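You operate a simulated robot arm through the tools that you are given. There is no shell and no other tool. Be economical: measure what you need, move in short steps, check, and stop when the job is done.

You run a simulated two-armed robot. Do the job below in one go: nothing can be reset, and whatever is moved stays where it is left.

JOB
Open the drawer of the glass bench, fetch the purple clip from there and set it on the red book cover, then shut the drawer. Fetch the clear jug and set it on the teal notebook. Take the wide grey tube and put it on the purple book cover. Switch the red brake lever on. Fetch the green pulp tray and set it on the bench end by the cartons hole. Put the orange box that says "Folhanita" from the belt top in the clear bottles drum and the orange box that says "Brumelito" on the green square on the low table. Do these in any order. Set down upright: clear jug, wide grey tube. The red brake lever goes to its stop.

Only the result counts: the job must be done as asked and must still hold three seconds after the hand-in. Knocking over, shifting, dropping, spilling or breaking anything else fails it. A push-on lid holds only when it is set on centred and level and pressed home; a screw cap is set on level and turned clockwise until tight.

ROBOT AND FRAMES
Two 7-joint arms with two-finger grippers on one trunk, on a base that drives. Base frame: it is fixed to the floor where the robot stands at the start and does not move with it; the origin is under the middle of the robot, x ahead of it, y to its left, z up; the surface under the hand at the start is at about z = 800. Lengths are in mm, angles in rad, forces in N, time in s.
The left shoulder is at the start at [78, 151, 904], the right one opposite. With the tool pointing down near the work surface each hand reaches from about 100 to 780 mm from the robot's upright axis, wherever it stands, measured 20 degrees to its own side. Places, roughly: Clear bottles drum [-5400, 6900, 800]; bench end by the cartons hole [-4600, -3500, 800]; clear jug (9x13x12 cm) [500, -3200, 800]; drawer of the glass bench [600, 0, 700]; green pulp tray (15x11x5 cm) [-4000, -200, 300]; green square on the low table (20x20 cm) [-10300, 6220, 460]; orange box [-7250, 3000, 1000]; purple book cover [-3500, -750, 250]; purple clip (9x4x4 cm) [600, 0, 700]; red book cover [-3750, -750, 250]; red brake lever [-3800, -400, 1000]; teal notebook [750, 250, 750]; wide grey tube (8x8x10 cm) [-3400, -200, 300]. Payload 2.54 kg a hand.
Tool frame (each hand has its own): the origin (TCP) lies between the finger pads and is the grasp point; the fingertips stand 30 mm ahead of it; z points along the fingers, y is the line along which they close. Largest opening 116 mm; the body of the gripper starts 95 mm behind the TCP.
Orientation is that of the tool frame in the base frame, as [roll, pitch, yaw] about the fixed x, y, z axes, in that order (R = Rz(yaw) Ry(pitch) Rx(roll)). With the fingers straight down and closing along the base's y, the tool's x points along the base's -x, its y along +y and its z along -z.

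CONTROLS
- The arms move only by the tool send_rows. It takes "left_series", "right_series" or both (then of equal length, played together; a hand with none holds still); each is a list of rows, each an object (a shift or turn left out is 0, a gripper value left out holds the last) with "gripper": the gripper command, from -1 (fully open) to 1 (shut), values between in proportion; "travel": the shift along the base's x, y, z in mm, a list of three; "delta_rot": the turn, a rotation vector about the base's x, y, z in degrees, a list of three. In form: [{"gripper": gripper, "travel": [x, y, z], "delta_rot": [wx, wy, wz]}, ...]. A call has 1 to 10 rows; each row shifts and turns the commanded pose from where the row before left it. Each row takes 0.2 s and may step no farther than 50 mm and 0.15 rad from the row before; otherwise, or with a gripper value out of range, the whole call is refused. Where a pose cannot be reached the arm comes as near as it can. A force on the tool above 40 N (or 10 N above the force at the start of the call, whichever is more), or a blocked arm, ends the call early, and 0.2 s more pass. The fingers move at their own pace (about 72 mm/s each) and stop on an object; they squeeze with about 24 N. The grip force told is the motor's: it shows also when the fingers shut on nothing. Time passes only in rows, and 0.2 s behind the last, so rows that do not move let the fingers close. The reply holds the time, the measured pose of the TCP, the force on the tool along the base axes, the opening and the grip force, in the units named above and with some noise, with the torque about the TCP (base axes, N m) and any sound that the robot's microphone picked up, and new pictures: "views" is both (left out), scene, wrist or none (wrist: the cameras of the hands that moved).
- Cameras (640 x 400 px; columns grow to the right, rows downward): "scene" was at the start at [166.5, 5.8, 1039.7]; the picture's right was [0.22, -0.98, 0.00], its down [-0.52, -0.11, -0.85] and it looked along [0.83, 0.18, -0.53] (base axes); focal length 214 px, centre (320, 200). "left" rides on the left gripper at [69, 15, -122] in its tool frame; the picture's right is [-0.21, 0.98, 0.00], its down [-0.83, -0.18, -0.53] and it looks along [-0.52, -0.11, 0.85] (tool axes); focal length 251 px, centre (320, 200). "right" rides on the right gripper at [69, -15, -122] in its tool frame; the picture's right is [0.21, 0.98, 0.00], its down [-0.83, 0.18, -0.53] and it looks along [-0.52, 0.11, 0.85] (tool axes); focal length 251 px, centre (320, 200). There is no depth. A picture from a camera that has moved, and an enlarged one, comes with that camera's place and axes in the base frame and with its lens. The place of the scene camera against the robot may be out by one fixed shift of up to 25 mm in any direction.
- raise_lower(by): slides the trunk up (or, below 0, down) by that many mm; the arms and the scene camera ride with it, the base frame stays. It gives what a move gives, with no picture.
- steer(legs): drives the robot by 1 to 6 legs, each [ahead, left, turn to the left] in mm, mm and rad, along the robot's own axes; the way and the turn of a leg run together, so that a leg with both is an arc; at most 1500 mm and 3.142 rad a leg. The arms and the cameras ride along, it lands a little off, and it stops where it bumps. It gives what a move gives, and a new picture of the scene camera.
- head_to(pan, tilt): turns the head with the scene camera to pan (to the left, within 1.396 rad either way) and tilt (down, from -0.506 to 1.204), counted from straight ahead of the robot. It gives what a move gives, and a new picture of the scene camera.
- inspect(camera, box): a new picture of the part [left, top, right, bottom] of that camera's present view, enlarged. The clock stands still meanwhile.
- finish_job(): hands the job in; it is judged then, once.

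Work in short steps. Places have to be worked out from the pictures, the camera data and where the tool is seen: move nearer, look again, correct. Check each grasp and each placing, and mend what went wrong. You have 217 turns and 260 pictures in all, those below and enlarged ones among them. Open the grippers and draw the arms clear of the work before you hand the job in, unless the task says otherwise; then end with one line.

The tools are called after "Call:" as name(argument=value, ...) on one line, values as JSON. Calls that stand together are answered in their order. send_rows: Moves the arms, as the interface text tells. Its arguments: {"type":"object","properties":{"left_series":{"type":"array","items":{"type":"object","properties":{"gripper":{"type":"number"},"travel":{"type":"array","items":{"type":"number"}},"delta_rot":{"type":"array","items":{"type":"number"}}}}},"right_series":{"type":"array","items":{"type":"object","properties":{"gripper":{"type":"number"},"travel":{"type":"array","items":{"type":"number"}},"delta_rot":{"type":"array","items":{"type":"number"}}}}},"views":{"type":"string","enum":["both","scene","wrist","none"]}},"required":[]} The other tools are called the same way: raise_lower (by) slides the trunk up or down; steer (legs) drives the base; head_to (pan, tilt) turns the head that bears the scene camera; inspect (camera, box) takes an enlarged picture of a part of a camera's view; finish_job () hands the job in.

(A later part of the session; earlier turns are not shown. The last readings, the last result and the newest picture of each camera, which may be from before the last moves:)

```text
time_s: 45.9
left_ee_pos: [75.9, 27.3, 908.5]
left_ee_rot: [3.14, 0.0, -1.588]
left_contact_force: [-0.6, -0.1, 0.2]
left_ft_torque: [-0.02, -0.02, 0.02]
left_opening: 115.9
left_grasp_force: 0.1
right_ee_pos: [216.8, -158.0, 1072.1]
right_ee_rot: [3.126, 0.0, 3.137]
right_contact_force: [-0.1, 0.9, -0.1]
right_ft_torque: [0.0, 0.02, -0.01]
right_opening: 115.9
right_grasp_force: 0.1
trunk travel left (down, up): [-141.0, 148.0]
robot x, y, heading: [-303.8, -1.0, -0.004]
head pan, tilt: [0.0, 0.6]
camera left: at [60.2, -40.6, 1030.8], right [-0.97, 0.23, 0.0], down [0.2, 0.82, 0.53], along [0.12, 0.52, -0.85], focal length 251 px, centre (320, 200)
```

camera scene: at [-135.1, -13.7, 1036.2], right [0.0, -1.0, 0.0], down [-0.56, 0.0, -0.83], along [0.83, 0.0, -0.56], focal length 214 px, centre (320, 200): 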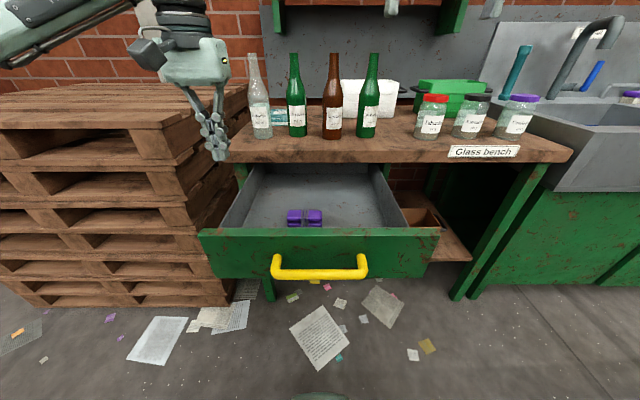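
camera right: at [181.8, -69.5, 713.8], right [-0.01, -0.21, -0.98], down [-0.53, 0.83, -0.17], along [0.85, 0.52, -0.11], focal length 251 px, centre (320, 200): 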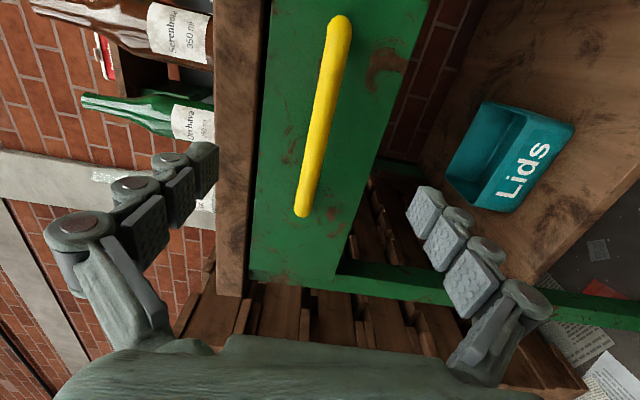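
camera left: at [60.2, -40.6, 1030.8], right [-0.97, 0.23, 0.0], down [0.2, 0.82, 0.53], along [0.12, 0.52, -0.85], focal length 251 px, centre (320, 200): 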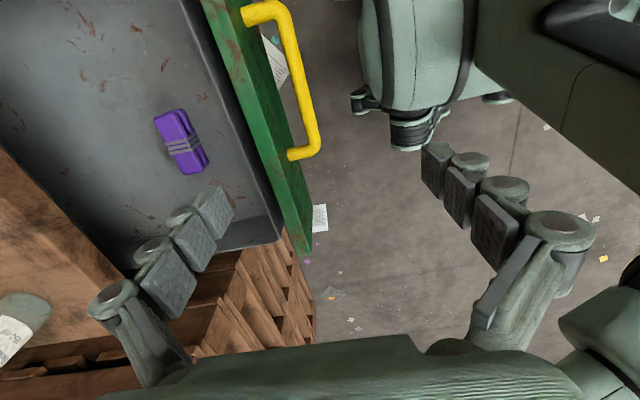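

Yaw −90° works. Move over the clip ([280,36]) and down to just above.

Call:
send_rows(left_series=[{"travel": [48, 2, 0]}, {"travel": [48, 2, 0]}, {"travel": [48, 2, 0]}, {"travel": [48, 2, 0]}, {"travel": [12, 0, -45]}, {"travel": [0, 0, -50]}, {"travel": [0, 0, -50]}, {"travel": [0, 0, -45]}], views="wrist")

```text
time_s: 47.7
left_ee_pos: [281.0, 36.2, 720.4]
left_ee_rot: [3.14, 0.0, -1.591]
left_contact_force: [-0.8, -0.7, 0.8]
left_ft_torque: [-0.01, -0.04, -0.04]
left_opening: 115.8
left_grasp_force: 0.0
right_ee_pos: [217.7, -158.1, 1071.4]
right_ee_rot: [3.125, -0.002, 3.139]
right_contact_force: [-0.8, 0.5, 0.0]
right_ft_torque: [-0.01, -0.02, -0.03]
right_opening: 115.9
right_grasp_force: 0.1
trunk travel left (down, up): [-141.0, 148.0]
robot x, y, heading: [-301.5, 1.6, -0.009]
head pan, tilt: [0.0, 0.6]
camera left: at [265.3, -31.3, 841.9], right [-0.97, 0.23, 0.0], down [0.2, 0.82, 0.53], along [0.12, 0.52, -0.85], focal length 251 px, centre (320, 200)
```

left: 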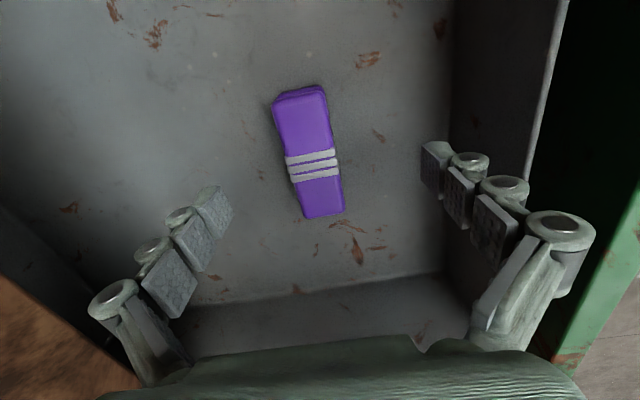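

Shift to the clip's centre and go down to 686 carefully, then close.

Call:
send_rows(left_series=[{"travel": [4, -8, -14]}, {"travel": [0, 0, -10]}, {"travel": [0, 0, -8]}], views="none")

Call:
send_rows(left_series=[{"gripper": 1}, {}, {}, {}, {}], views="wrist")

```text
time_s: 48.5
left_ee_pos: [283.7, 28.7, 687.0]
left_ee_rot: [3.141, 0.0, -1.592]
left_contact_force: [-0.3, -0.7, 0.0]
left_ft_torque: [0.03, 0.0, 0.0]
left_opening: 115.9
left_grasp_force: 0.2
right_ee_pos: [216.8, -159.1, 1072.4]
right_ee_rot: [3.123, -0.001, 3.139]
right_contact_force: [-1.0, 0.4, 0.6]
right_ft_torque: [-0.03, 0.01, -0.01]
right_opening: 115.8
right_grasp_force: 0.0
trunk travel left (down, up): [-141.0, 148.0]
robot x, y, heading: [-305.9, -2.9, -0.004]
head pan, tilt: [0.0, 0.6]
```

```text
time_s: 49.7
left_ee_pos: [283.9, 27.7, 687.1]
left_ee_rot: [3.142, 0.0, -1.591]
left_contact_force: [-0.8, 0.3, 0.2]
left_ft_torque: [-0.01, 0.0, 0.0]
left_opening: 33.1
left_grasp_force: 23.5
right_ee_pos: [218.3, -158.4, 1071.7]
right_ee_rot: [3.124, -0.003, 3.137]
right_contact_force: [-1.0, -0.6, -1.4]
right_ft_torque: [0.04, 0.01, 0.01]
right_opening: 116.0
right_grasp_force: 0.0
trunk travel left (down, up): [-141.0, 148.0]
robot x, y, heading: [-302.9, -0.2, -0.006]
head pan, tilt: [0.0, 0.6]
camera left: at [268.2, -40.1, 808.7], right [-0.97, 0.23, 0.0], down [0.2, 0.82, 0.53], along [0.12, 0.52, -0.85], focal length 251 px, centre (320, 200)
```

left: 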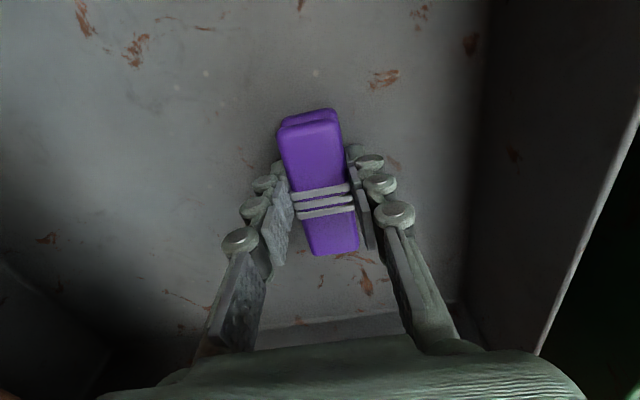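

Good cross grip (33 mm). Lift and check it stays held.

Call:
send_rows(left_series=[{"gripper": 1, "travel": [0, 0, 15]}, {"travel": [0, 0, 40]}, {"travel": [0, 0, 45]}, {"travel": [0, 0, 45]}, {"travel": [0, 0, 45]}], views="wrist")

```text
time_s: 50.9
left_ee_pos: [283.0, 27.6, 878.2]
left_ee_rot: [3.14, -0.001, -1.592]
left_contact_force: [0.0, -0.6, -1.0]
left_ft_torque: [-0.03, 0.05, 0.0]
left_opening: 32.6
left_grasp_force: 23.4
right_ee_pos: [217.8, -158.1, 1072.0]
right_ee_rot: [3.125, -0.002, 3.137]
right_contact_force: [0.4, 0.7, -0.6]
right_ft_torque: [0.02, -0.02, 0.02]
right_opening: 115.7
right_grasp_force: 0.1
trunk travel left (down, up): [-141.0, 148.0]
robot x, y, heading: [-305.6, 1.6, -0.009]
head pan, tilt: [0.0, 0.6]
camera left: at [266.9, -40.7, 999.6], right [-0.97, 0.23, 0.0], down [0.2, 0.82, 0.53], along [0.12, 0.52, -0.85], focal length 251 px, centre (320, 200)
```

left: 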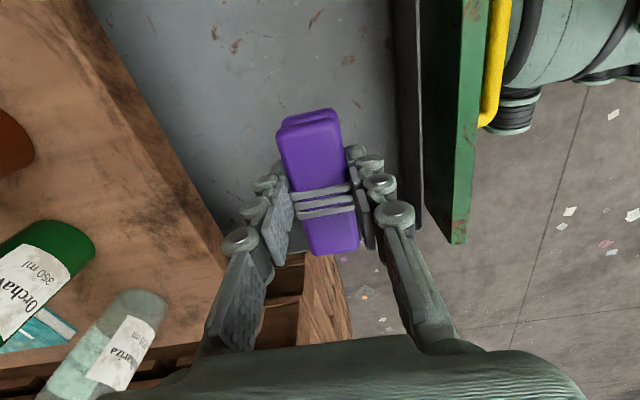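

Clip held. Move left hand aside, bring the closed right hand down in front of the handle.

Call:
send_rows(left_series=[{"travel": [-10, 45, 15]}, {"travel": [-10, 45, 15]}, {"travel": [-10, 45, 15]}, {"travel": [-10, 45, 15]}, {}, {}, {}, {}, {}, {}], right_series=[{"gripper": 1, "travel": [-40, 10, -20]}, {"travel": [-40, 20, -20]}, {"travel": [-8, 40, -25]}, {"travel": [0, 40, -25]}, {"travel": [0, 40, -25]}, {"travel": [0, 18, -45]}, {"travel": [0, 0, -50]}, {"travel": [0, 0, -50]}, {"travel": [0, 0, -50]}, {"travel": [0, 0, -40]}], views="scene")

```text
time_s: 52.9
left_ee_pos: [243.3, 205.8, 934.7]
left_ee_rot: [3.14, 0.0, -1.592]
left_contact_force: [0.3, 0.0, -0.8]
left_ft_torque: [-0.01, 0.01, 0.02]
left_opening: 32.8
left_grasp_force: 24.1
right_ee_pos: [133.4, 9.3, 781.4]
right_ee_rot: [3.12, 0.01, 3.136]
right_contact_force: [-1.0, -3.2, 8.4]
right_ft_torque: [-0.16, -0.03, 0.02]
right_opening: 0.0
right_grasp_force: 23.8
trunk travel left (down, up): [-141.0, 148.0]
robot x, y, heading: [-301.7, -4.2, -0.005]
head pan, tilt: [0.0, 0.6]
stopped in row 9 (right hand): the force on the tool passed its limit at 144 N (the readings are from after the stop); the commanded pose is now the measured one
camera scene: at [-135.1, -14.0, 1036.3], right [0.0, -1.0, 0.0], down [-0.56, 0.0, -0.83], along [0.83, 0.0, -0.56], focal length 214 px, centre (320, 200)
```

scene: 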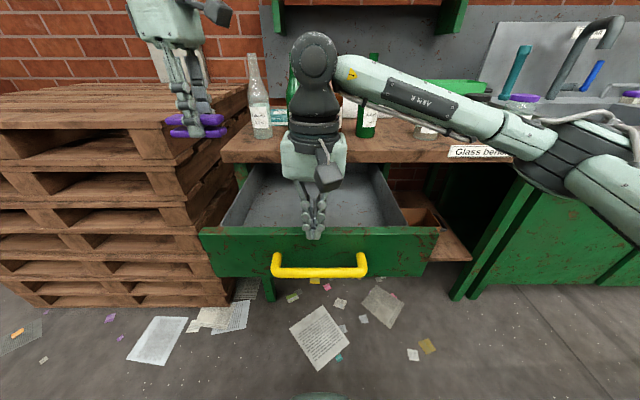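

The tips hit the drawer-front top edge (x≈133, z≈751): the drawer is ~300 mm open, handle near x≈95. Back up and go down in front of the handle.

Call:
send_rows(right_series=[{"gripper": 1, "travel": [0, 0, 30]}, {"travel": [-45, 0, 0]}, {"travel": [-45, 0, 0]}, {"travel": [0, 0, -45]}, {"travel": [0, 0, -35]}, {"travel": [0, 0, -20]}], views="scene")

```text
time_s: 54.3
left_ee_pos: [242.9, 206.4, 936.0]
left_ee_rot: [3.14, 0.001, -1.591]
left_contact_force: [-0.6, -0.6, -0.2]
left_ft_torque: [-0.01, 0.0, 0.01]
left_opening: 33.0
left_grasp_force: 24.2
right_ee_pos: [43.1, 9.1, 711.7]
right_ee_rot: [3.118, 0.008, 3.135]
right_contact_force: [0.1, -0.7, 0.2]
right_ft_torque: [-0.01, -0.01, -0.02]
right_opening: 0.0
right_grasp_force: 23.9
trunk travel left (down, up): [-141.0, 148.0]
robot x, y, heading: [-305.9, -0.6, -0.008]
head pan, tilt: [0.0, 0.6]
camera scene: at [-135.0, -13.9, 1036.2], right [0.0, -1.0, 0.0], down [-0.56, 0.0, -0.83], along [0.83, 0.0, -0.56], focal length 214 px, centre (320, 200)
```

scene: 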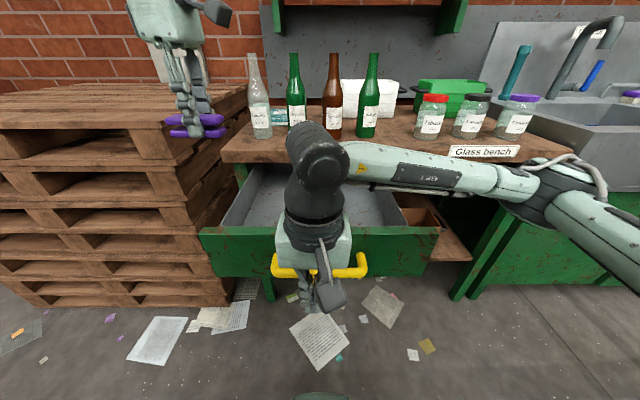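

Hand is in front of the handle. Push forward.

Call:
send_rows(right_series=[{"gripper": 1, "travel": [30, 0, 0]}, {"travel": [35, 0, 0]}, {"travel": [35, 0, 0]}, {"travel": [35, 0, 0]}, {"travel": [35, 0, 0]}, {"travel": [35, 0, 0]}, {"travel": [35, 0, 0]}, {"travel": [35, 0, 0]}, {"travel": [35, 0, 0]}], views="scene")

```text
time_s: 56.3
left_ee_pos: [241.7, 205.8, 934.9]
left_ee_rot: [3.141, 0.001, -1.59]
left_contact_force: [0.5, -0.1, -0.9]
left_ft_torque: [0.01, -0.02, 0.02]
left_opening: 32.8
left_grasp_force: 24.0
right_ee_pos: [354.8, 9.4, 710.9]
right_ee_rot: [3.118, 0.009, 3.137]
right_contact_force: [0.6, 0.2, -0.1]
right_ft_torque: [0.03, 0.03, 0.0]
right_opening: 0.2
right_grasp_force: 28.5
trunk travel left (down, up): [-141.0, 148.0]
robot x, y, heading: [-304.7, 1.8, -0.008]
head pan, tilt: [0.0, 0.6]
camera scene: at [-134.9, -13.8, 1036.1], right [0.0, -1.0, 0.0], down [-0.57, 0.0, -0.82], along [0.82, 0.0, -0.57], focal length 214 px, centre (320, 200)
```

scene: 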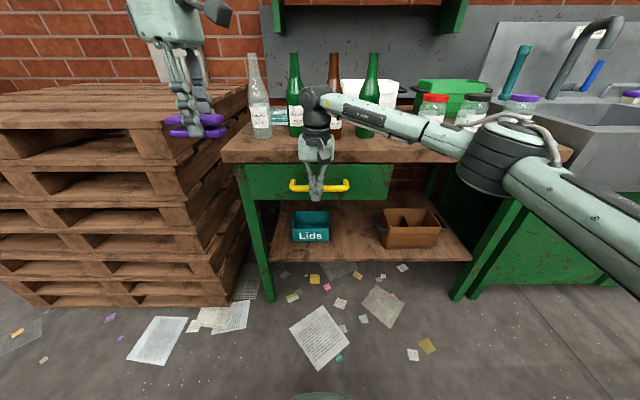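

Almost shut; push gently to the stop.

Call:
send_rows(right_series=[{"gripper": 1, "travel": [10, 0, 0]}, {"travel": [8, 0, 0]}, {"travel": [8, 0, 0]}, {"travel": [6, 0, 0]}], views="none")

```text
time_s: 57.2
left_ee_pos: [240.3, 206.3, 935.9]
left_ee_rot: [3.14, 0.0, -1.592]
left_contact_force: [-0.4, -0.5, -0.8]
left_ft_torque: [-0.02, 0.02, 0.03]
left_opening: 32.8
left_grasp_force: 24.1
right_ee_pos: [374.7, 10.5, 710.9]
right_ee_rot: [3.123, -0.012, -3.141]
right_contact_force: [-8.9, -0.1, 0.6]
right_ft_torque: [-0.1, 0.1, 0.0]
right_opening: 6.0
right_grasp_force: 29.2
trunk travel left (down, up): [-141.0, 148.0]
robot x, y, heading: [-304.3, 2.1, -0.006]
head pan, tilt: [0.0, 0.6]
stopped in row 4 (right hand): the force on the tool passed its limit at 48 N (the readings are from after the stop); the commanded pose is now the measured one
```

Drawer shut to its stop. Retreat right hand, look right for the jug.

Call:
send_rows(right_series=[{"travel": [-40, 0, 0]}, {"travel": [-45, 0, 0]}, {"travel": [-30, -20, 35]}, {"travel": [-20, -30, 35]}, {"travel": [-20, -30, 35]}, {"travel": [0, -30, 35]}, {"gripper": -1, "travel": [0, -30, 35]}, {"travel": [0, 0, 45]}, {"travel": [0, 0, 45]}], views="none")

Call:
steer(legs=[[-150, 0, 0], [0, -1500, 0], [0, -1000, 0]])

```text
refused: row 3 steps farther than a row can; nothing moved
```

```text
time_s: 82.3
left_ee_pos: [51.4, -2297.4, 935.4]
left_ee_rot: [3.139, 0.0, -1.603]
left_contact_force: [-0.5, 0.1, -1.3]
left_ft_torque: [0.02, 0.03, -0.01]
left_opening: 33.1
left_grasp_force: 24.3
right_ee_pos: [182.1, -2494.9, 709.8]
right_ee_rot: [3.122, -0.01, 3.132]
right_contact_force: [0.8, 0.0, -0.1]
right_ft_torque: [-0.01, 0.05, 0.0]
right_opening: 0.0
right_grasp_force: 28.7
trunk travel left (down, up): [-141.0, 148.0]
robot x, y, heading: [-499.9, -2498.3, -0.013]
head pan, tilt: [0.0, 0.6]
camera scene: at [-328.5, -2513.0, 1036.2], right [-0.01, -1.0, 0.0], down [-0.56, 0.01, -0.83], along [0.82, -0.01, -0.56], focal length 214 px, centre (320, 200)
```

scene: 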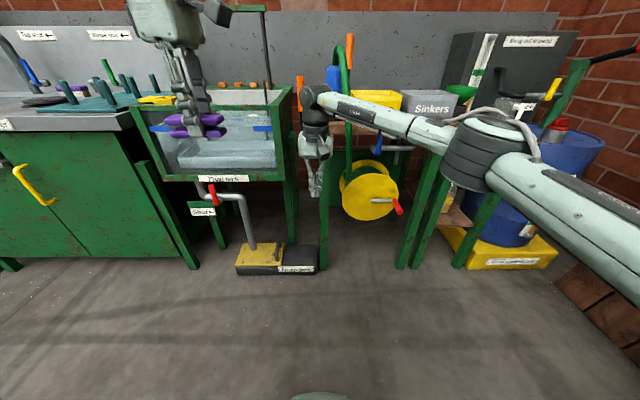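

The retreat was refused (step too long) but the base's back-off cleared the handle first. Now raise the right hand and look toward the jug.

Call:
send_rows(right_series=[{"gripper": -1, "travel": [-30, -20, 30]}, {"travel": [-30, -20, 30]}, {"travel": [-20, -20, 40]}, {"travel": [0, -25, 42]}, {"travel": [0, -25, 42]}, {"travel": [0, -25, 42]}, {"travel": [0, -25, 42]}, {"travel": [0, 0, 45]}], views="none")

Call:
head_to(pan=-0.6, tilt=0.4)

```text
time_s: 84.1
left_ee_pos: [50.6, -2296.3, 936.6]
left_ee_rot: [3.139, -0.001, -1.601]
left_contact_force: [1.6, -0.4, 0.0]
left_ft_torque: [0.01, 0.02, 0.01]
left_opening: 32.8
left_grasp_force: 24.4
right_ee_pos: [101.4, -2653.2, 1026.3]
right_ee_rot: [3.123, -0.009, 3.129]
right_contact_force: [-0.1, -0.1, -0.4]
right_ft_torque: [0.0, 0.0, -0.02]
right_opening: 116.1
right_grasp_force: 0.1
trunk travel left (down, up): [-141.0, 148.0]
robot x, y, heading: [-498.1, -2496.6, -0.019]
head pan, tilt: [0.0, 0.6]
```

```text
time_s: 85.1
left_ee_pos: [52.7, -2297.0, 935.3]
left_ee_rot: [3.14, 0.0, -1.6]
left_contact_force: [0.5, 0.6, -0.8]
left_ft_torque: [0.04, 0.01, 0.02]
left_opening: 33.1
left_grasp_force: 24.0
right_ee_pos: [101.8, -2653.6, 1024.1]
right_ee_rot: [3.121, -0.011, 3.13]
right_contact_force: [-0.2, 0.0, 0.0]
right_ft_torque: [0.0, 0.05, 0.0]
right_opening: 115.8
right_grasp_force: 0.0
trunk travel left (down, up): [-141.0, 148.0]
robot x, y, heading: [-496.1, -2496.2, -0.015]
head pan, tilt: [-0.6, 0.4]
camera scene: at [-341.2, -2565.1, 1054.4], right [-0.58, -0.82, 0.0], down [-0.32, 0.22, -0.92], along [0.75, -0.53, -0.39], focal length 214 px, centre (320, 200)
```

scene: 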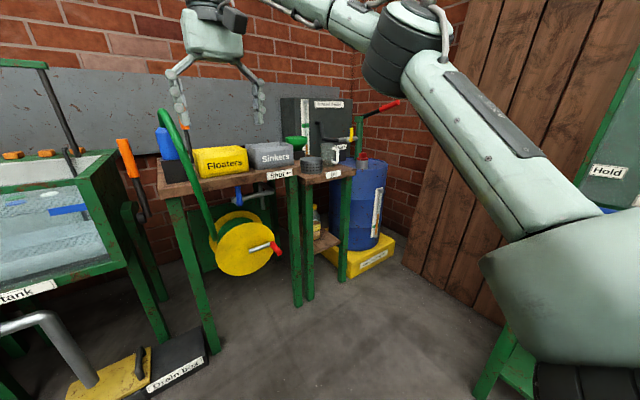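

Inspect the area around (325,155), where the jug should be.

Call:
inspect(camera="scene", box=[240, 80, 420, 200])

```text
3.33 times, centred on (330, 140) of scene
camera zoom: at [-341.2, -2565.1, 1054.4], right [-0.58, -0.82, 0.0], down [-0.32, 0.22, -0.92], along [0.75, -0.53, -0.39], focal length 715 px, centre (287, 400)
```

zoom: 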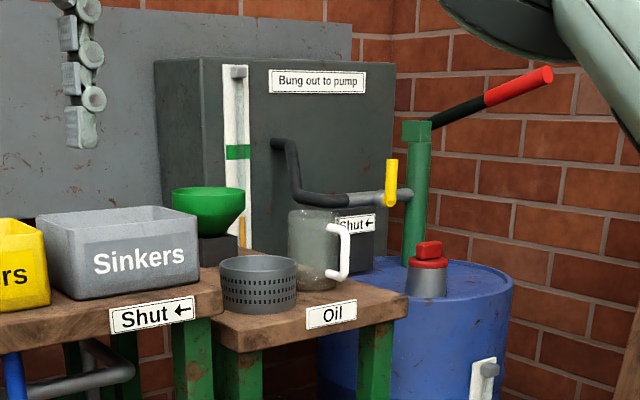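

The clear jug stands on the "Oil" table with its handle toward us. I'll draw the left hand (with clip) back and up before driving closer.

Call:
send_rows(left_series=[{"gripper": 1, "travel": [-35, 10, 30]}, {"travel": [-35, 10, 30]}, {"travel": [-35, 10, 30]}, {"travel": [-35, 10, 30]}, {"travel": [-35, 10, 30]}, {"travel": [-35, 10, 20]}], right_series=[{"travel": [-30, 0, 30]}, {"travel": [-30, 0, 30]}, {"travel": [-30, 0, 30]}, {"travel": [-30, 0, 30]}, {"travel": [-30, 0, 30]}, {}], views="none")

Call:
steer(legs=[[0, -500, 0], [250, 0, 0]])

```text
time_s: 86.5
left_ee_pos: [-135.7, -2253.4, 1078.3]
left_ee_rot: [3.139, 0.0, -1.6]
left_contact_force: [0.7, 0.4, -1.0]
left_ft_torque: [-0.02, -0.01, 0.02]
left_opening: 33.0
left_grasp_force: 23.6
left hand out of reach, approached as far as the arm can: row 6
right_ee_pos: [-48.5, -2654.5, 1164.8]
right_ee_rot: [3.122, -0.008, 3.131]
right_contact_force: [-0.2, 1.8, 0.3]
right_ft_torque: [-0.01, -0.01, -0.01]
right_opening: 116.0
right_grasp_force: 0.1
right hand out of reach, approached as far as the arm can: row 5
trunk travel left (down, up): [-141.0, 148.0]
robot x, y, heading: [-496.4, -2498.8, -0.015]
head pan, tilt: [-0.6, 0.4]
```

```text
time_s: 93.3
left_ee_pos: [103.0, -2768.1, 1079.3]
left_ee_rot: [3.14, 0.0, -1.599]
left_contact_force: [0.8, 0.1, -0.4]
left_ft_torque: [0.02, 0.03, -0.04]
left_opening: 33.1
left_grasp_force: 24.1
right_ee_pos: [190.0, -3167.6, 1163.6]
right_ee_rot: [3.124, -0.008, 3.134]
right_contact_force: [1.2, 0.3, 0.3]
right_ft_torque: [0.0, 0.01, -0.01]
right_opening: 115.7
right_grasp_force: 0.1
trunk travel left (down, up): [-141.0, 148.0]
robot x, y, heading: [-255.8, -3010.9, -0.01]
head pan, tilt: [-0.6, 0.4]
camera scene: at [-100.7, -3079.8, 1054.3], right [-0.57, -0.82, 0.0], down [-0.32, 0.22, -0.92], along [0.75, -0.53, -0.39], focal length 214 px, centre (320, 200)
```

scene: 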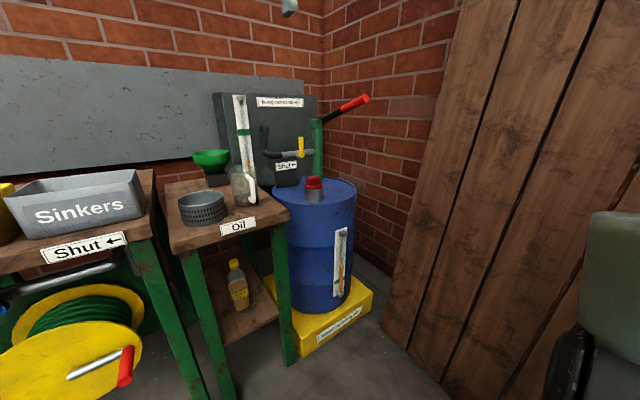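

Take a right wrist view for precise jug location.

Call:
send_rows(right_series=[{"travel": [45, 0, -15]}], views="wrist")

Call:
inspect(camera="scene", box=[170, 80, 390, 240])

```text
time_s: 93.7
left_ee_pos: [104.9, -2768.4, 1078.6]
left_ee_rot: [3.14, -0.002, -1.597]
left_contact_force: [0.5, -0.3, -0.5]
left_ft_torque: [0.01, 0.02, 0.01]
left_opening: 33.0
left_grasp_force: 24.1
right_ee_pos: [237.4, -3168.8, 1149.5]
right_ee_rot: [3.123, -0.008, 3.135]
right_contact_force: [0.2, 0.6, -0.6]
right_ft_torque: [0.0, 0.0, 0.0]
right_opening: 115.9
right_grasp_force: 0.0
trunk travel left (down, up): [-141.0, 148.0]
robot x, y, heading: [-256.7, -3009.0, -0.013]
head pan, tilt: [-0.6, 0.4]
camera right: at [169.4, -3185.6, 1271.1], right [-0.21, 0.98, 0.02], down [0.83, 0.17, 0.53], along [0.51, 0.13, -0.85], focal length 251 px, centre (320, 200)
```

right: 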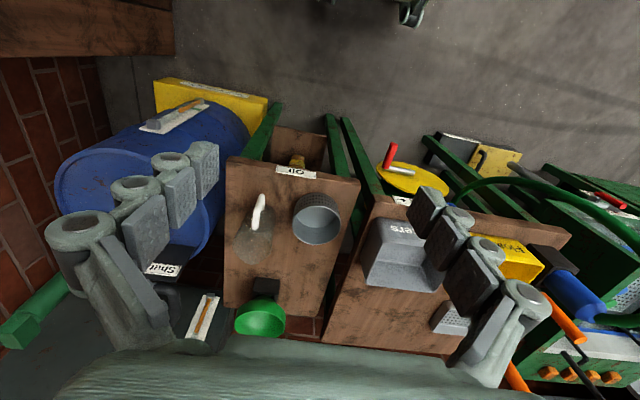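

```text
2.50 times, centred on (280, 160) of scene
camera zoom: at [-100.2, -3079.6, 1054.2], right [-0.57, -0.82, 0.0], down [-0.32, 0.22, -0.92], along [0.75, -0.53, -0.39], focal length 536 px, centre (420, 300)
```

zoom: 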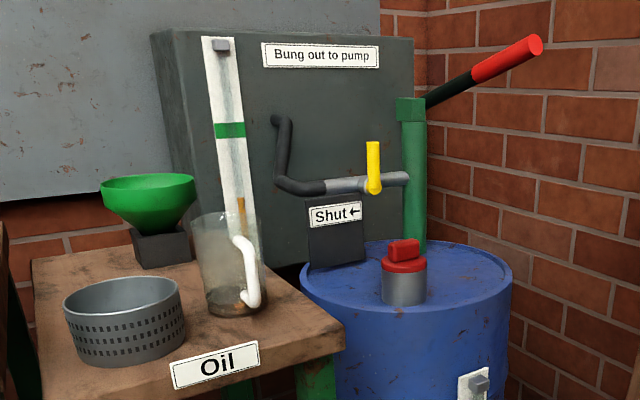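

Jug is roughly [500,-3232], handle toward −x. Move above it and look again.

Call:
send_rows(right_series=[{"travel": [45, -15, -10], "delta_rot": [1.1, 0, 0.5]}, {"travel": [45, -15, -10]}, {"travel": [45, -15, -15]}, {"travel": [40, -15, -25]}, {"travel": [20, 0, -45]}], views="wrist")

```text
time_s: 94.9
left_ee_pos: [105.0, -2767.7, 1078.0]
left_ee_rot: [3.141, 0.002, -1.596]
left_contact_force: [1.1, 0.5, -0.4]
left_ft_torque: [0.03, 0.02, -0.03]
left_opening: 33.1
left_grasp_force: 24.2
right_ee_pos: [404.2, -3225.1, 1010.4]
right_ee_rot: [3.103, -0.01, -3.139]
right_contact_force: [0.2, 0.6, 0.2]
right_ft_torque: [-0.01, 0.03, 0.02]
right_opening: 115.7
right_grasp_force: 0.1
right hand out of reach, approached as far as the arm can: row 1, 2, 3, 4
trunk travel left (down, up): [-141.0, 148.0]
robot x, y, heading: [-256.6, -3011.7, -0.014]
head pan, tilt: [-0.6, 0.4]
camera right: at [336.2, -3245.5, 1131.8], right [-0.22, 0.98, 0.04], down [0.83, 0.16, 0.53], along [0.51, 0.15, -0.84], focal length 251 px, centre (320, 200)
```

right: 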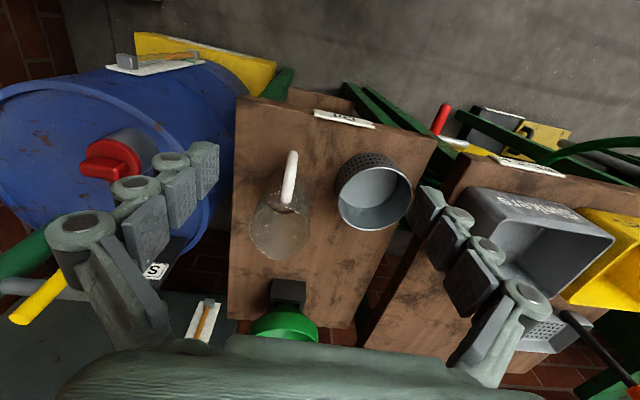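

Jug is a bit far; drive 150 mm ahead, then correct the tilt and look.

Call:
steer(legs=[[150, 0, 0]])

Call:
send_rows(right_series=[{"travel": [-45, -5, 0], "delta_rot": [-2.2, -0.6, 0]}, {"travel": [-15, 0, 0]}], views="wrist")

```text
time_s: 96.3
left_ee_pos: [253.7, -2769.7, 1079.2]
left_ee_rot: [3.139, -0.002, -1.597]
left_contact_force: [0.6, -0.3, 0.6]
left_ft_torque: [0.01, 0.02, -0.01]
left_opening: 32.8
left_grasp_force: 24.3
right_ee_pos: [556.8, -3224.9, 1010.3]
right_ee_rot: [3.103, -0.008, -3.139]
right_contact_force: [0.2, 0.4, -0.9]
right_ft_torque: [-0.02, 0.02, 0.04]
right_opening: 116.1
right_grasp_force: 0.0
trunk travel left (down, up): [-141.0, 148.0]
robot x, y, heading: [-109.2, -3015.4, -0.013]
head pan, tilt: [-0.6, 0.4]
camera scene: at [51.5, -3081.1, 1054.3], right [-0.57, -0.82, 0.0], down [-0.32, 0.22, -0.92], along [0.76, -0.53, -0.39], focal length 214 px, centre (320, 200)
```

scene: 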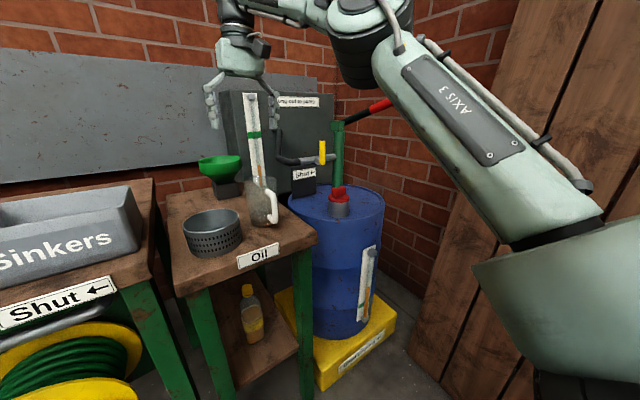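

```text
time_s: 96.9
left_ee_pos: [253.3, -2768.7, 1079.6]
left_ee_rot: [3.141, -0.003, -1.596]
left_contact_force: [-0.3, -0.2, -0.2]
left_ft_torque: [0.0, 0.0, 0.0]
left_opening: 32.8
left_grasp_force: 24.0
right_ee_pos: [495.3, -3229.6, 1012.5]
right_ee_rot: [3.14, 0.005, -3.139]
right_contact_force: [-0.2, -0.3, 0.2]
right_ft_torque: [0.04, -0.05, -0.02]
right_opening: 116.0
right_grasp_force: 0.1
trunk travel left (down, up): [-141.0, 148.0]
robot x, y, heading: [-104.5, -3012.4, -0.009]
head pan, tilt: [-0.6, 0.4]
camera right: at [424.9, -3244.9, 1134.1], right [-0.22, 0.98, 0.0], down [0.82, 0.18, 0.54], along [0.52, 0.12, -0.84], focal length 251 px, centre (320, 200)
```

right: 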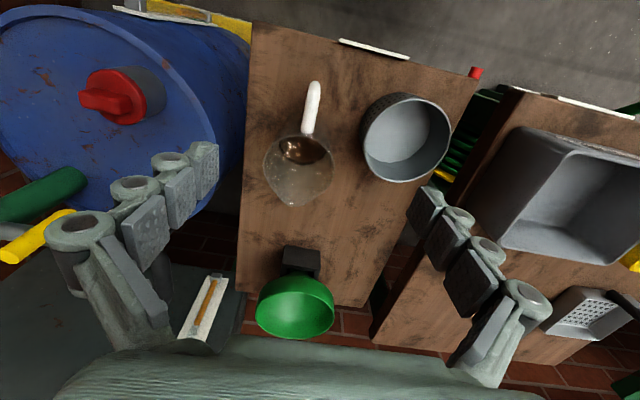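

Two views put the rim at about z≈865 and centre [556,-3240], handle along −x. Align above and descend part way.

Call:
send_rows(right_series=[{"gripper": -1, "travel": [45, -8, 0]}, {"travel": [16, -3, -30]}, {"travel": [0, 0, -40]}, {"travel": [0, 0, -30]}], views="wrist")

```text
time_s: 97.9
left_ee_pos: [254.7, -2769.1, 1080.2]
left_ee_rot: [-3.141, -0.002, -1.596]
left_contact_force: [0.5, -0.2, 0.8]
left_ft_torque: [-0.02, -0.01, -0.01]
left_opening: 32.8
left_grasp_force: 23.8
right_ee_pos: [555.4, -3242.0, 911.3]
right_ee_rot: [-3.141, 0.002, -3.138]
right_contact_force: [-0.1, 1.1, 0.4]
right_ft_torque: [-0.01, -0.02, 0.01]
right_opening: 115.9
right_grasp_force: 0.0
trunk travel left (down, up): [-141.0, 148.0]
robot x, y, heading: [-103.5, -3013.7, -0.005]
head pan, tilt: [-0.6, 0.4]
camera right: at [485.8, -3257.3, 1032.9], right [-0.22, 0.98, 0.0], down [0.82, 0.18, 0.54], along [0.52, 0.12, -0.84], focal length 251 px, centre (320, 200)
```

right: 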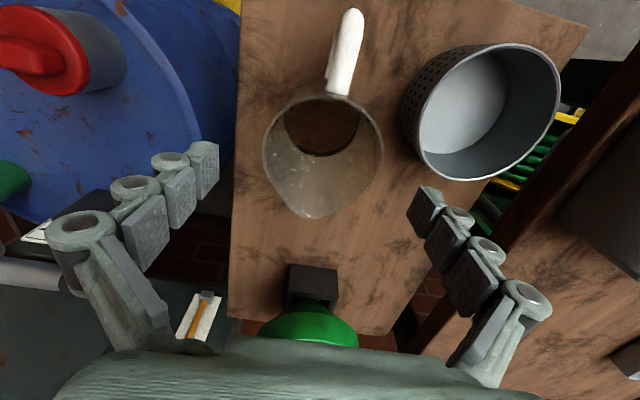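

Centred well. Descend to z≈808 and grip (basket clearance ~13 mm).

Call:
send_rows(right_series=[{"gripper": -1, "travel": [-2, -1, -35]}, {"travel": [0, 0, -35]}, {"travel": [0, 0, -33]}], views="wrist")

```text
time_s: 98.7
left_ee_pos: [253.7, -2768.7, 1079.1]
left_ee_rot: [-3.141, -0.002, -1.595]
left_contact_force: [-0.6, -0.3, -0.2]
left_ft_torque: [0.04, 0.02, 0.0]
left_opening: 32.7
left_grasp_force: 24.3
right_ee_pos: [555.4, -3243.3, 804.8]
right_ee_rot: [3.141, 0.001, -3.137]
right_contact_force: [-0.2, 0.3, 0.8]
right_ft_torque: [-0.05, -0.01, 0.03]
right_opening: 115.9
right_grasp_force: 0.1
trunk travel left (down, up): [-141.0, 148.0]
robot x, y, heading: [-100.9, -3015.5, -0.009]
head pan, tilt: [-0.6, 0.4]
camera right: at [485.9, -3258.2, 927.1], right [-0.22, 0.98, 0.0], down [0.82, 0.18, 0.54], along [0.52, 0.12, -0.84], focal length 251 px, centre (320, 200)
```

right: 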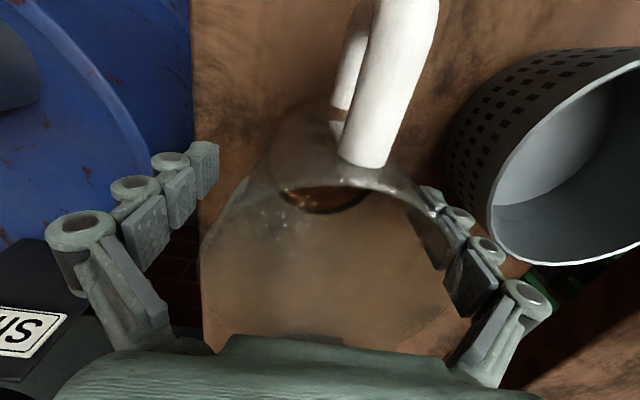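

Centered. Close and lift gently.

Call:
send_rows(right_series=[{"gripper": 1}, {}, {}, {}, {"travel": [0, 0, 10]}, {"travel": [0, 0, 20]}], views="wrist")

```text
time_s: 100.1
left_ee_pos: [254.7, -2769.3, 1079.3]
left_ee_rot: [-3.141, -0.002, -1.595]
left_contact_force: [0.2, 0.3, -0.4]
left_ft_torque: [0.01, -0.03, -0.01]
left_opening: 33.0
left_grasp_force: 24.1
right_ee_pos: [554.3, -3240.8, 835.3]
right_ee_rot: [3.14, 0.002, -3.137]
right_contact_force: [-0.2, 0.5, -2.1]
right_ft_torque: [0.03, -0.01, 0.0]
right_opening: 78.7
right_grasp_force: 23.9
trunk travel left (down, up): [-141.0, 148.0]
robot x, y, heading: [-99.9, -3016.6, -0.012]
head pan, tilt: [-0.6, 0.4]
camera right: at [485.9, -3256.7, 958.0], right [-0.22, 0.98, 0.0], down [0.82, 0.18, 0.54], along [0.52, 0.12, -0.84], focal length 251 px, centre (320, 200)
```

right: 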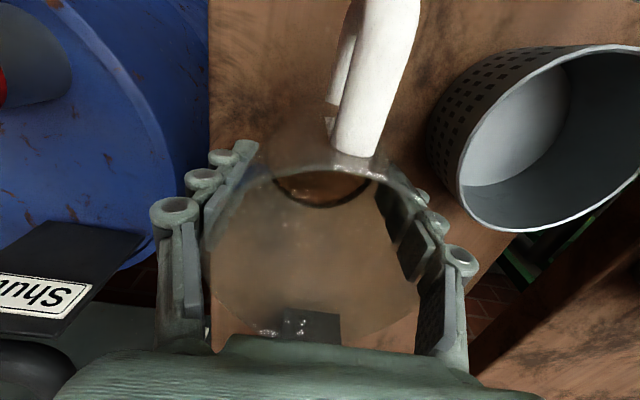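

Jug held (79 mm, ~2 N). Lift slowly and draw back, then drive away.

Call:
send_rows(right_series=[{"gripper": 1, "travel": [0, 0, 30]}, {"travel": [0, 0, 35]}, {"travel": [0, 0, 35]}, {"travel": [0, 0, 30]}, {"travel": [-25, 0, 15]}, {"travel": [-30, 5, 0]}, {"travel": [-30, 5, 0]}, {"travel": [-30, 5, 0]}, {"travel": [-30, 5, 0]}, {"travel": [-25, 0, 0]}], views="none")

Call:
steer(legs=[[-400, 0, 0], [0, 1500, 0], [0, 1500, 0], [0, 400, 0]])

Call:
head_to(pan=-0.1, tilt=0.5)

```text
time_s: 102.3
left_ee_pos: [253.9, -2768.9, 1079.6]
left_ee_rot: [3.141, 0.0, -1.595]
left_contact_force: [0.3, 0.4, 0.0]
left_ft_torque: [-0.01, -0.02, -0.01]
left_opening: 32.7
left_grasp_force: 24.1
right_ee_pos: [386.2, -3219.5, 981.7]
right_ee_rot: [3.141, 0.002, -3.137]
right_contact_force: [0.4, 0.3, -1.7]
right_ft_torque: [0.0, -0.02, -0.05]
right_opening: 78.4
right_grasp_force: 23.9
trunk travel left (down, up): [-141.0, 148.0]
robot x, y, heading: [-107.6, -3016.1, -0.014]
head pan, tilt: [-0.6, 0.4]
```

```text
time_s: 104.7
left_ee_pos: [-121.9, -2759.4, 1077.9]
left_ee_rot: [3.139, -0.003, -1.587]
left_contact_force: [1.2, 0.1, -0.4]
left_ft_torque: [0.02, 0.01, 0.01]
left_opening: 32.7
left_grasp_force: 23.8
right_ee_pos: [14.1, -3204.2, 977.6]
right_ee_rot: [-3.131, -0.009, -3.119]
right_contact_force: [-0.3, 0.4, -1.0]
right_ft_torque: [-0.02, -0.04, 0.01]
right_opening: 78.5
right_grasp_force: 24.0
trunk travel left (down, up): [-141.0, 148.0]
robot x, y, heading: [-481.9, -3006.2, 0.002]
head pan, tilt: [-0.6, 0.4]
stopped in leg 1: the robot was blocked; the commanded pose is now the measured one
camera scene: at [-323.6, -3072.8, 1054.1], right [-0.57, -0.82, 0.0], down [-0.32, 0.22, -0.92], along [0.76, -0.52, -0.39], focal length 214 px, centre (320, 200)
```

scene: 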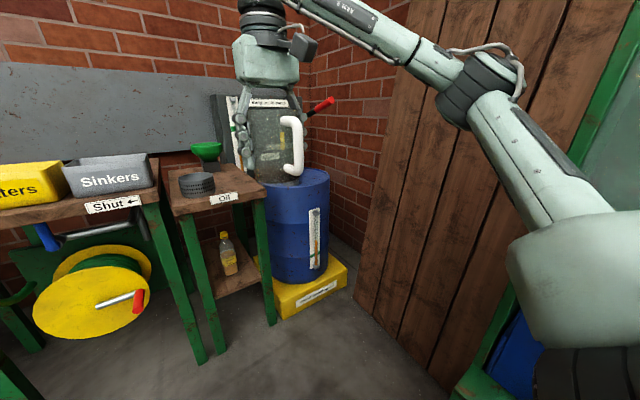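

```text
time_s: 105.6
left_ee_pos: [-121.5, -2757.9, 1077.4]
left_ee_rot: [3.138, -0.005, -1.589]
left_contact_force: [-0.1, -0.2, 0.6]
left_ft_torque: [0.01, 0.0, 0.03]
left_opening: 32.7
left_grasp_force: 24.0
right_ee_pos: [13.3, -3206.6, 978.2]
right_ee_rot: [-3.133, -0.009, -3.122]
right_contact_force: [0.1, -0.7, 0.0]
right_ft_torque: [-0.01, -0.02, 0.0]
right_opening: 78.6
right_grasp_force: 24.2
trunk travel left (down, up): [-141.0, 148.0]
robot x, y, heading: [-482.1, -3009.9, -0.001]
head pan, tilt: [-0.099, 0.499]
camera scene: at [-308.7, -3029.4, 1044.5], right [-0.1, -0.99, 0.0], down [-0.48, 0.05, -0.88], along [0.87, -0.09, -0.48], focal length 214 px, centre (320, 200)
```

scene: 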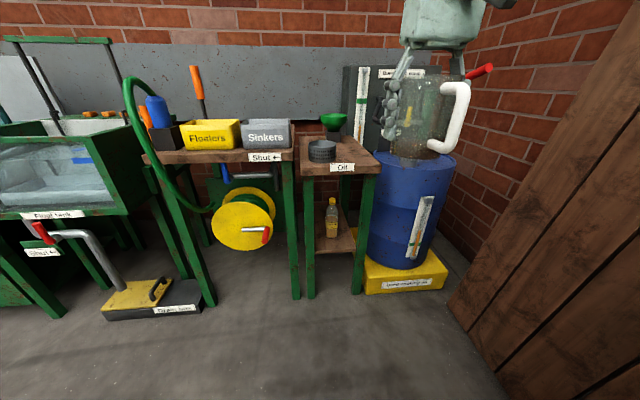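

The base was blocked going back at x≈−482. Look right/behind to see what's there.

Call:
head_to(pan=-1.396, tilt=0.5)

```text
time_s: 107.1
left_ee_pos: [-120.7, -2759.7, 1077.4]
left_ee_rot: [3.136, -0.006, -1.589]
left_contact_force: [0.5, 0.5, -0.6]
left_ft_torque: [0.01, 0.02, 0.02]
left_opening: 33.1
left_grasp_force: 24.4
right_ee_pos: [13.3, -3205.4, 978.2]
right_ee_rot: [-3.133, -0.009, -3.123]
right_contact_force: [0.6, -0.2, -0.9]
right_ft_torque: [-0.01, 0.0, 0.01]
right_opening: 78.2
right_grasp_force: 23.5
trunk travel left (down, up): [-141.0, 148.0]
robot x, y, heading: [-481.1, -3010.2, 0.002]
head pan, tilt: [-1.396, 0.499]
camera scene: at [-383.4, -3109.7, 1045.2], right [-0.98, -0.17, 0.01], down [-0.09, 0.47, -0.88], along [0.15, -0.87, -0.48], focal length 214 px, centre (320, 200)
```

scene: 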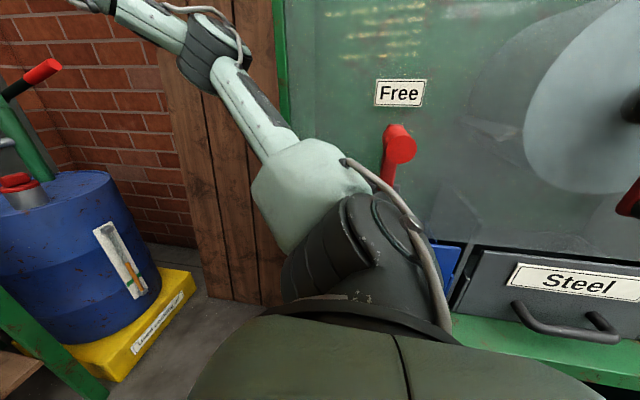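

The base touched the green bench on the right. Drive left along, away from it, toward the glass bench.

Call:
steer(legs=[[0, 1000, 0]])

```text
time_s: 116.9
left_ee_pos: [-125.5, -1767.9, 1078.7]
left_ee_rot: [3.14, 0.0, -1.585]
left_contact_force: [0.3, -0.7, 0.0]
left_ft_torque: [-0.02, -0.02, 0.01]
left_opening: 32.9
left_grasp_force: 24.0
right_ee_pos: [12.0, -2213.9, 979.3]
right_ee_rot: [-3.136, -0.004, -3.12]
right_contact_force: [-0.4, 0.3, -1.3]
right_ft_torque: [0.03, -0.02, 0.01]
right_opening: 78.5
right_grasp_force: 23.6
trunk travel left (down, up): [-141.0, 148.0]
robot x, y, heading: [-481.4, -2014.6, 0.004]
head pan, tilt: [-1.396, 0.499]
camera scene: at [-386.1, -2119.3, 1045.2], right [-0.98, -0.18, 0.0], down [-0.08, 0.47, -0.88], along [0.15, -0.86, -0.48], focal length 214 px, centre (320, 200)
```

scene: 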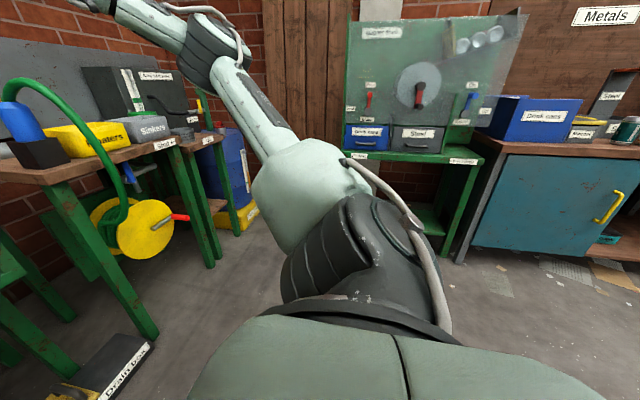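

Nothing looks disturbed. Continue left to y≈430 beside the pallets, and look at the notebook.

Call:
steer(legs=[[0, 1500, 0], [0, 950, 0]])

Call:
head_to(pan=-0.2, tilt=0.45)

```text
time_s: 140.4
left_ee_pos: [-90.6, 661.0, 1079.3]
left_ee_rot: [-3.14, -0.002, -1.605]
left_contact_force: [0.1, -0.5, -0.7]
left_ft_torque: [0.0, 0.01, 0.0]
left_opening: 32.6
left_grasp_force: 23.9
right_ee_pos: [36.2, 211.5, 979.6]
right_ee_rot: [-3.135, -0.004, 3.141]
right_contact_force: [-0.2, 0.2, -1.6]
right_ft_torque: [0.0, 0.0, 0.03]
right_opening: 78.4
right_grasp_force: 23.9
trunk travel left (down, up): [-141.0, 148.0]
robot x, y, heading: [-453.9, 417.6, -0.013]
head pan, tilt: [-1.396, 0.499]
camera scene: at [-359.5, 315.1, 1045.2], right [-0.99, -0.15, 0.0], down [-0.07, 0.47, -0.88], along [0.14, -0.87, -0.48], focal length 214 px, centre (320, 200)
```

scene: 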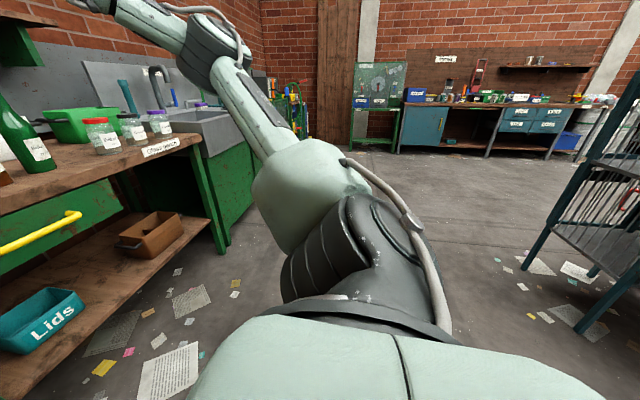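

```text
time_s: 141.8
left_ee_pos: [-90.8, 661.3, 1079.7]
left_ee_rot: [3.14, -0.002, -1.605]
left_contact_force: [-0.1, -0.3, -0.1]
left_ft_torque: [0.01, 0.01, -0.01]
left_opening: 33.1
left_grasp_force: 24.5
right_ee_pos: [35.4, 212.6, 979.2]
right_ee_rot: [-3.136, -0.003, 3.141]
right_contact_force: [-0.1, -0.1, -2.0]
right_ft_torque: [0.01, -0.01, -0.02]
right_opening: 78.4
right_grasp_force: 24.3
trunk travel left (down, up): [-141.0, 148.0]
robot x, y, heading: [-454.6, 417.2, -0.018]
head pan, tilt: [-0.201, 0.45]
camera scene: at [-283.9, 384.8, 1049.7], right [-0.22, -0.98, 0.0], down [-0.42, 0.1, -0.9], along [0.88, -0.2, -0.44], focal length 214 px, centre (320, 200)
```

scene: 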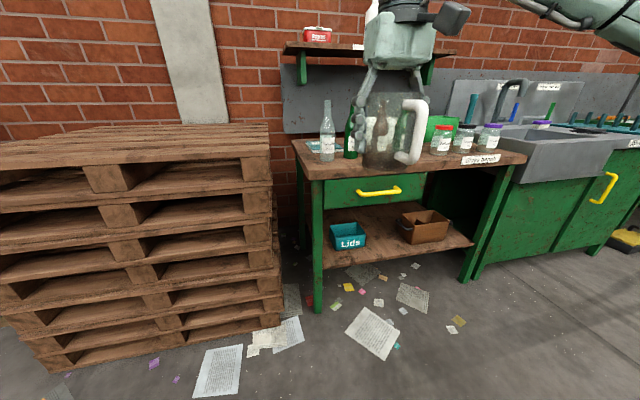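

Raise the trunk fully so the jug clears the bottle tops (~1020), then drive in to x≈50, y≈400.

Call:
raise_lower(by=147)

Call:
steer(legs=[[400, 0, 0.018]])

Call:
send_rows(right_series=[{"gripper": 1, "travel": [0, 20, 0]}], views="wrist")

```text
time_s: 143.6
left_ee_pos: [-90.5, 661.1, 1226.4]
left_ee_rot: [3.14, -0.002, -1.605]
left_contact_force: [0.0, 0.0, -1.0]
left_ft_torque: [-0.04, -0.05, -0.01]
left_opening: 33.2
left_grasp_force: 24.0
right_ee_pos: [36.8, 212.6, 1125.4]
right_ee_rot: [-3.136, -0.003, 3.142]
right_contact_force: [0.6, 0.2, -1.3]
right_ft_torque: [0.01, -0.01, -0.02]
right_opening: 78.4
right_grasp_force: 24.0
trunk travel left (down, up): [-288.0, 1.0]
robot x, y, heading: [-451.2, 420.5, -0.021]
head pan, tilt: [-0.201, 0.45]
```

```text
time_s: 146.1
left_ee_pos: [306.2, 664.5, 1225.4]
left_ee_rot: [3.139, -0.002, -1.587]
left_contact_force: [0.4, 0.1, -0.8]
left_ft_torque: [0.02, 0.0, 0.02]
left_opening: 32.7
left_grasp_force: 23.1
right_ee_pos: [440.9, 216.9, 1127.1]
right_ee_rot: [-3.135, -0.002, -3.123]
right_contact_force: [0.0, -0.4, -1.7]
right_ft_torque: [0.04, 0.01, -0.02]
right_opening: 78.4
right_grasp_force: 23.7
trunk travel left (down, up): [-288.0, 1.0]
robot x, y, heading: [-53.6, 418.4, -0.003]
head pan, tilt: [-0.201, 0.45]
camera scene: at [118.2, 383.6, 1196.6], right [-0.2, -0.98, 0.0], down [-0.43, 0.09, -0.9], along [0.88, -0.18, -0.44], focal length 214 px, centre (320, 200)
```

scene: 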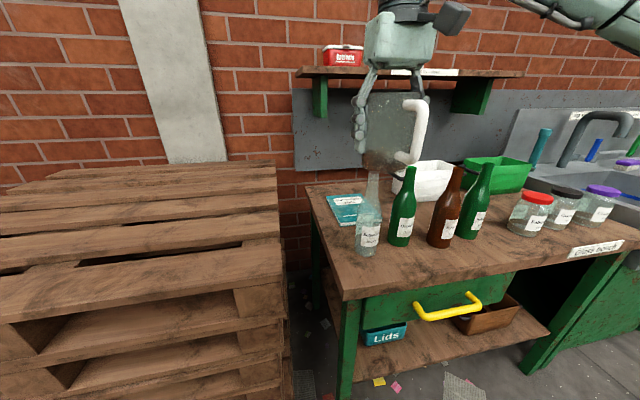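

```text
time_s: 146.5
left_ee_pos: [304.9, 664.8, 1225.1]
left_ee_rot: [-3.141, 0.0, -1.588]
left_contact_force: [0.4, 0.3, -0.4]
left_ft_torque: [0.02, 0.05, -0.02]
left_opening: 33.0
left_grasp_force: 23.8
right_ee_pos: [440.8, 236.8, 1127.2]
right_ee_rot: [-3.136, -0.004, -3.123]
right_contact_force: [0.4, 0.0, -2.0]
right_ft_torque: [0.02, -0.01, -0.01]
right_opening: 78.5
right_grasp_force: 24.2
trunk travel left (down, up): [-288.0, 1.0]
robot x, y, heading: [-53.2, 416.2, -0.004]
head pan, tilt: [-0.201, 0.45]
camera right: at [372.3, 221.4, 1249.5], right [-0.23, 0.97, 0.0], down [0.82, 0.2, 0.53], along [0.52, 0.12, -0.85], focal length 251 px, centre (320, 200)
```

right: 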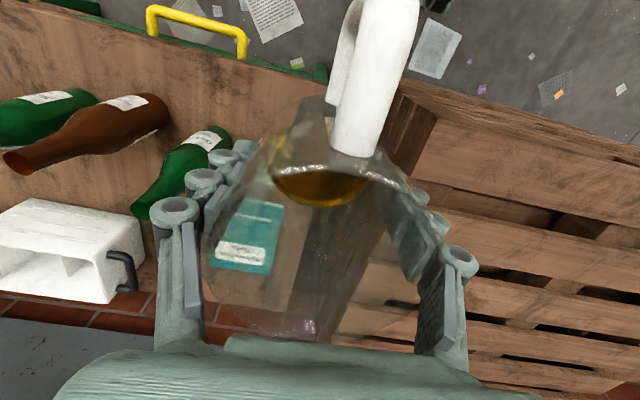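

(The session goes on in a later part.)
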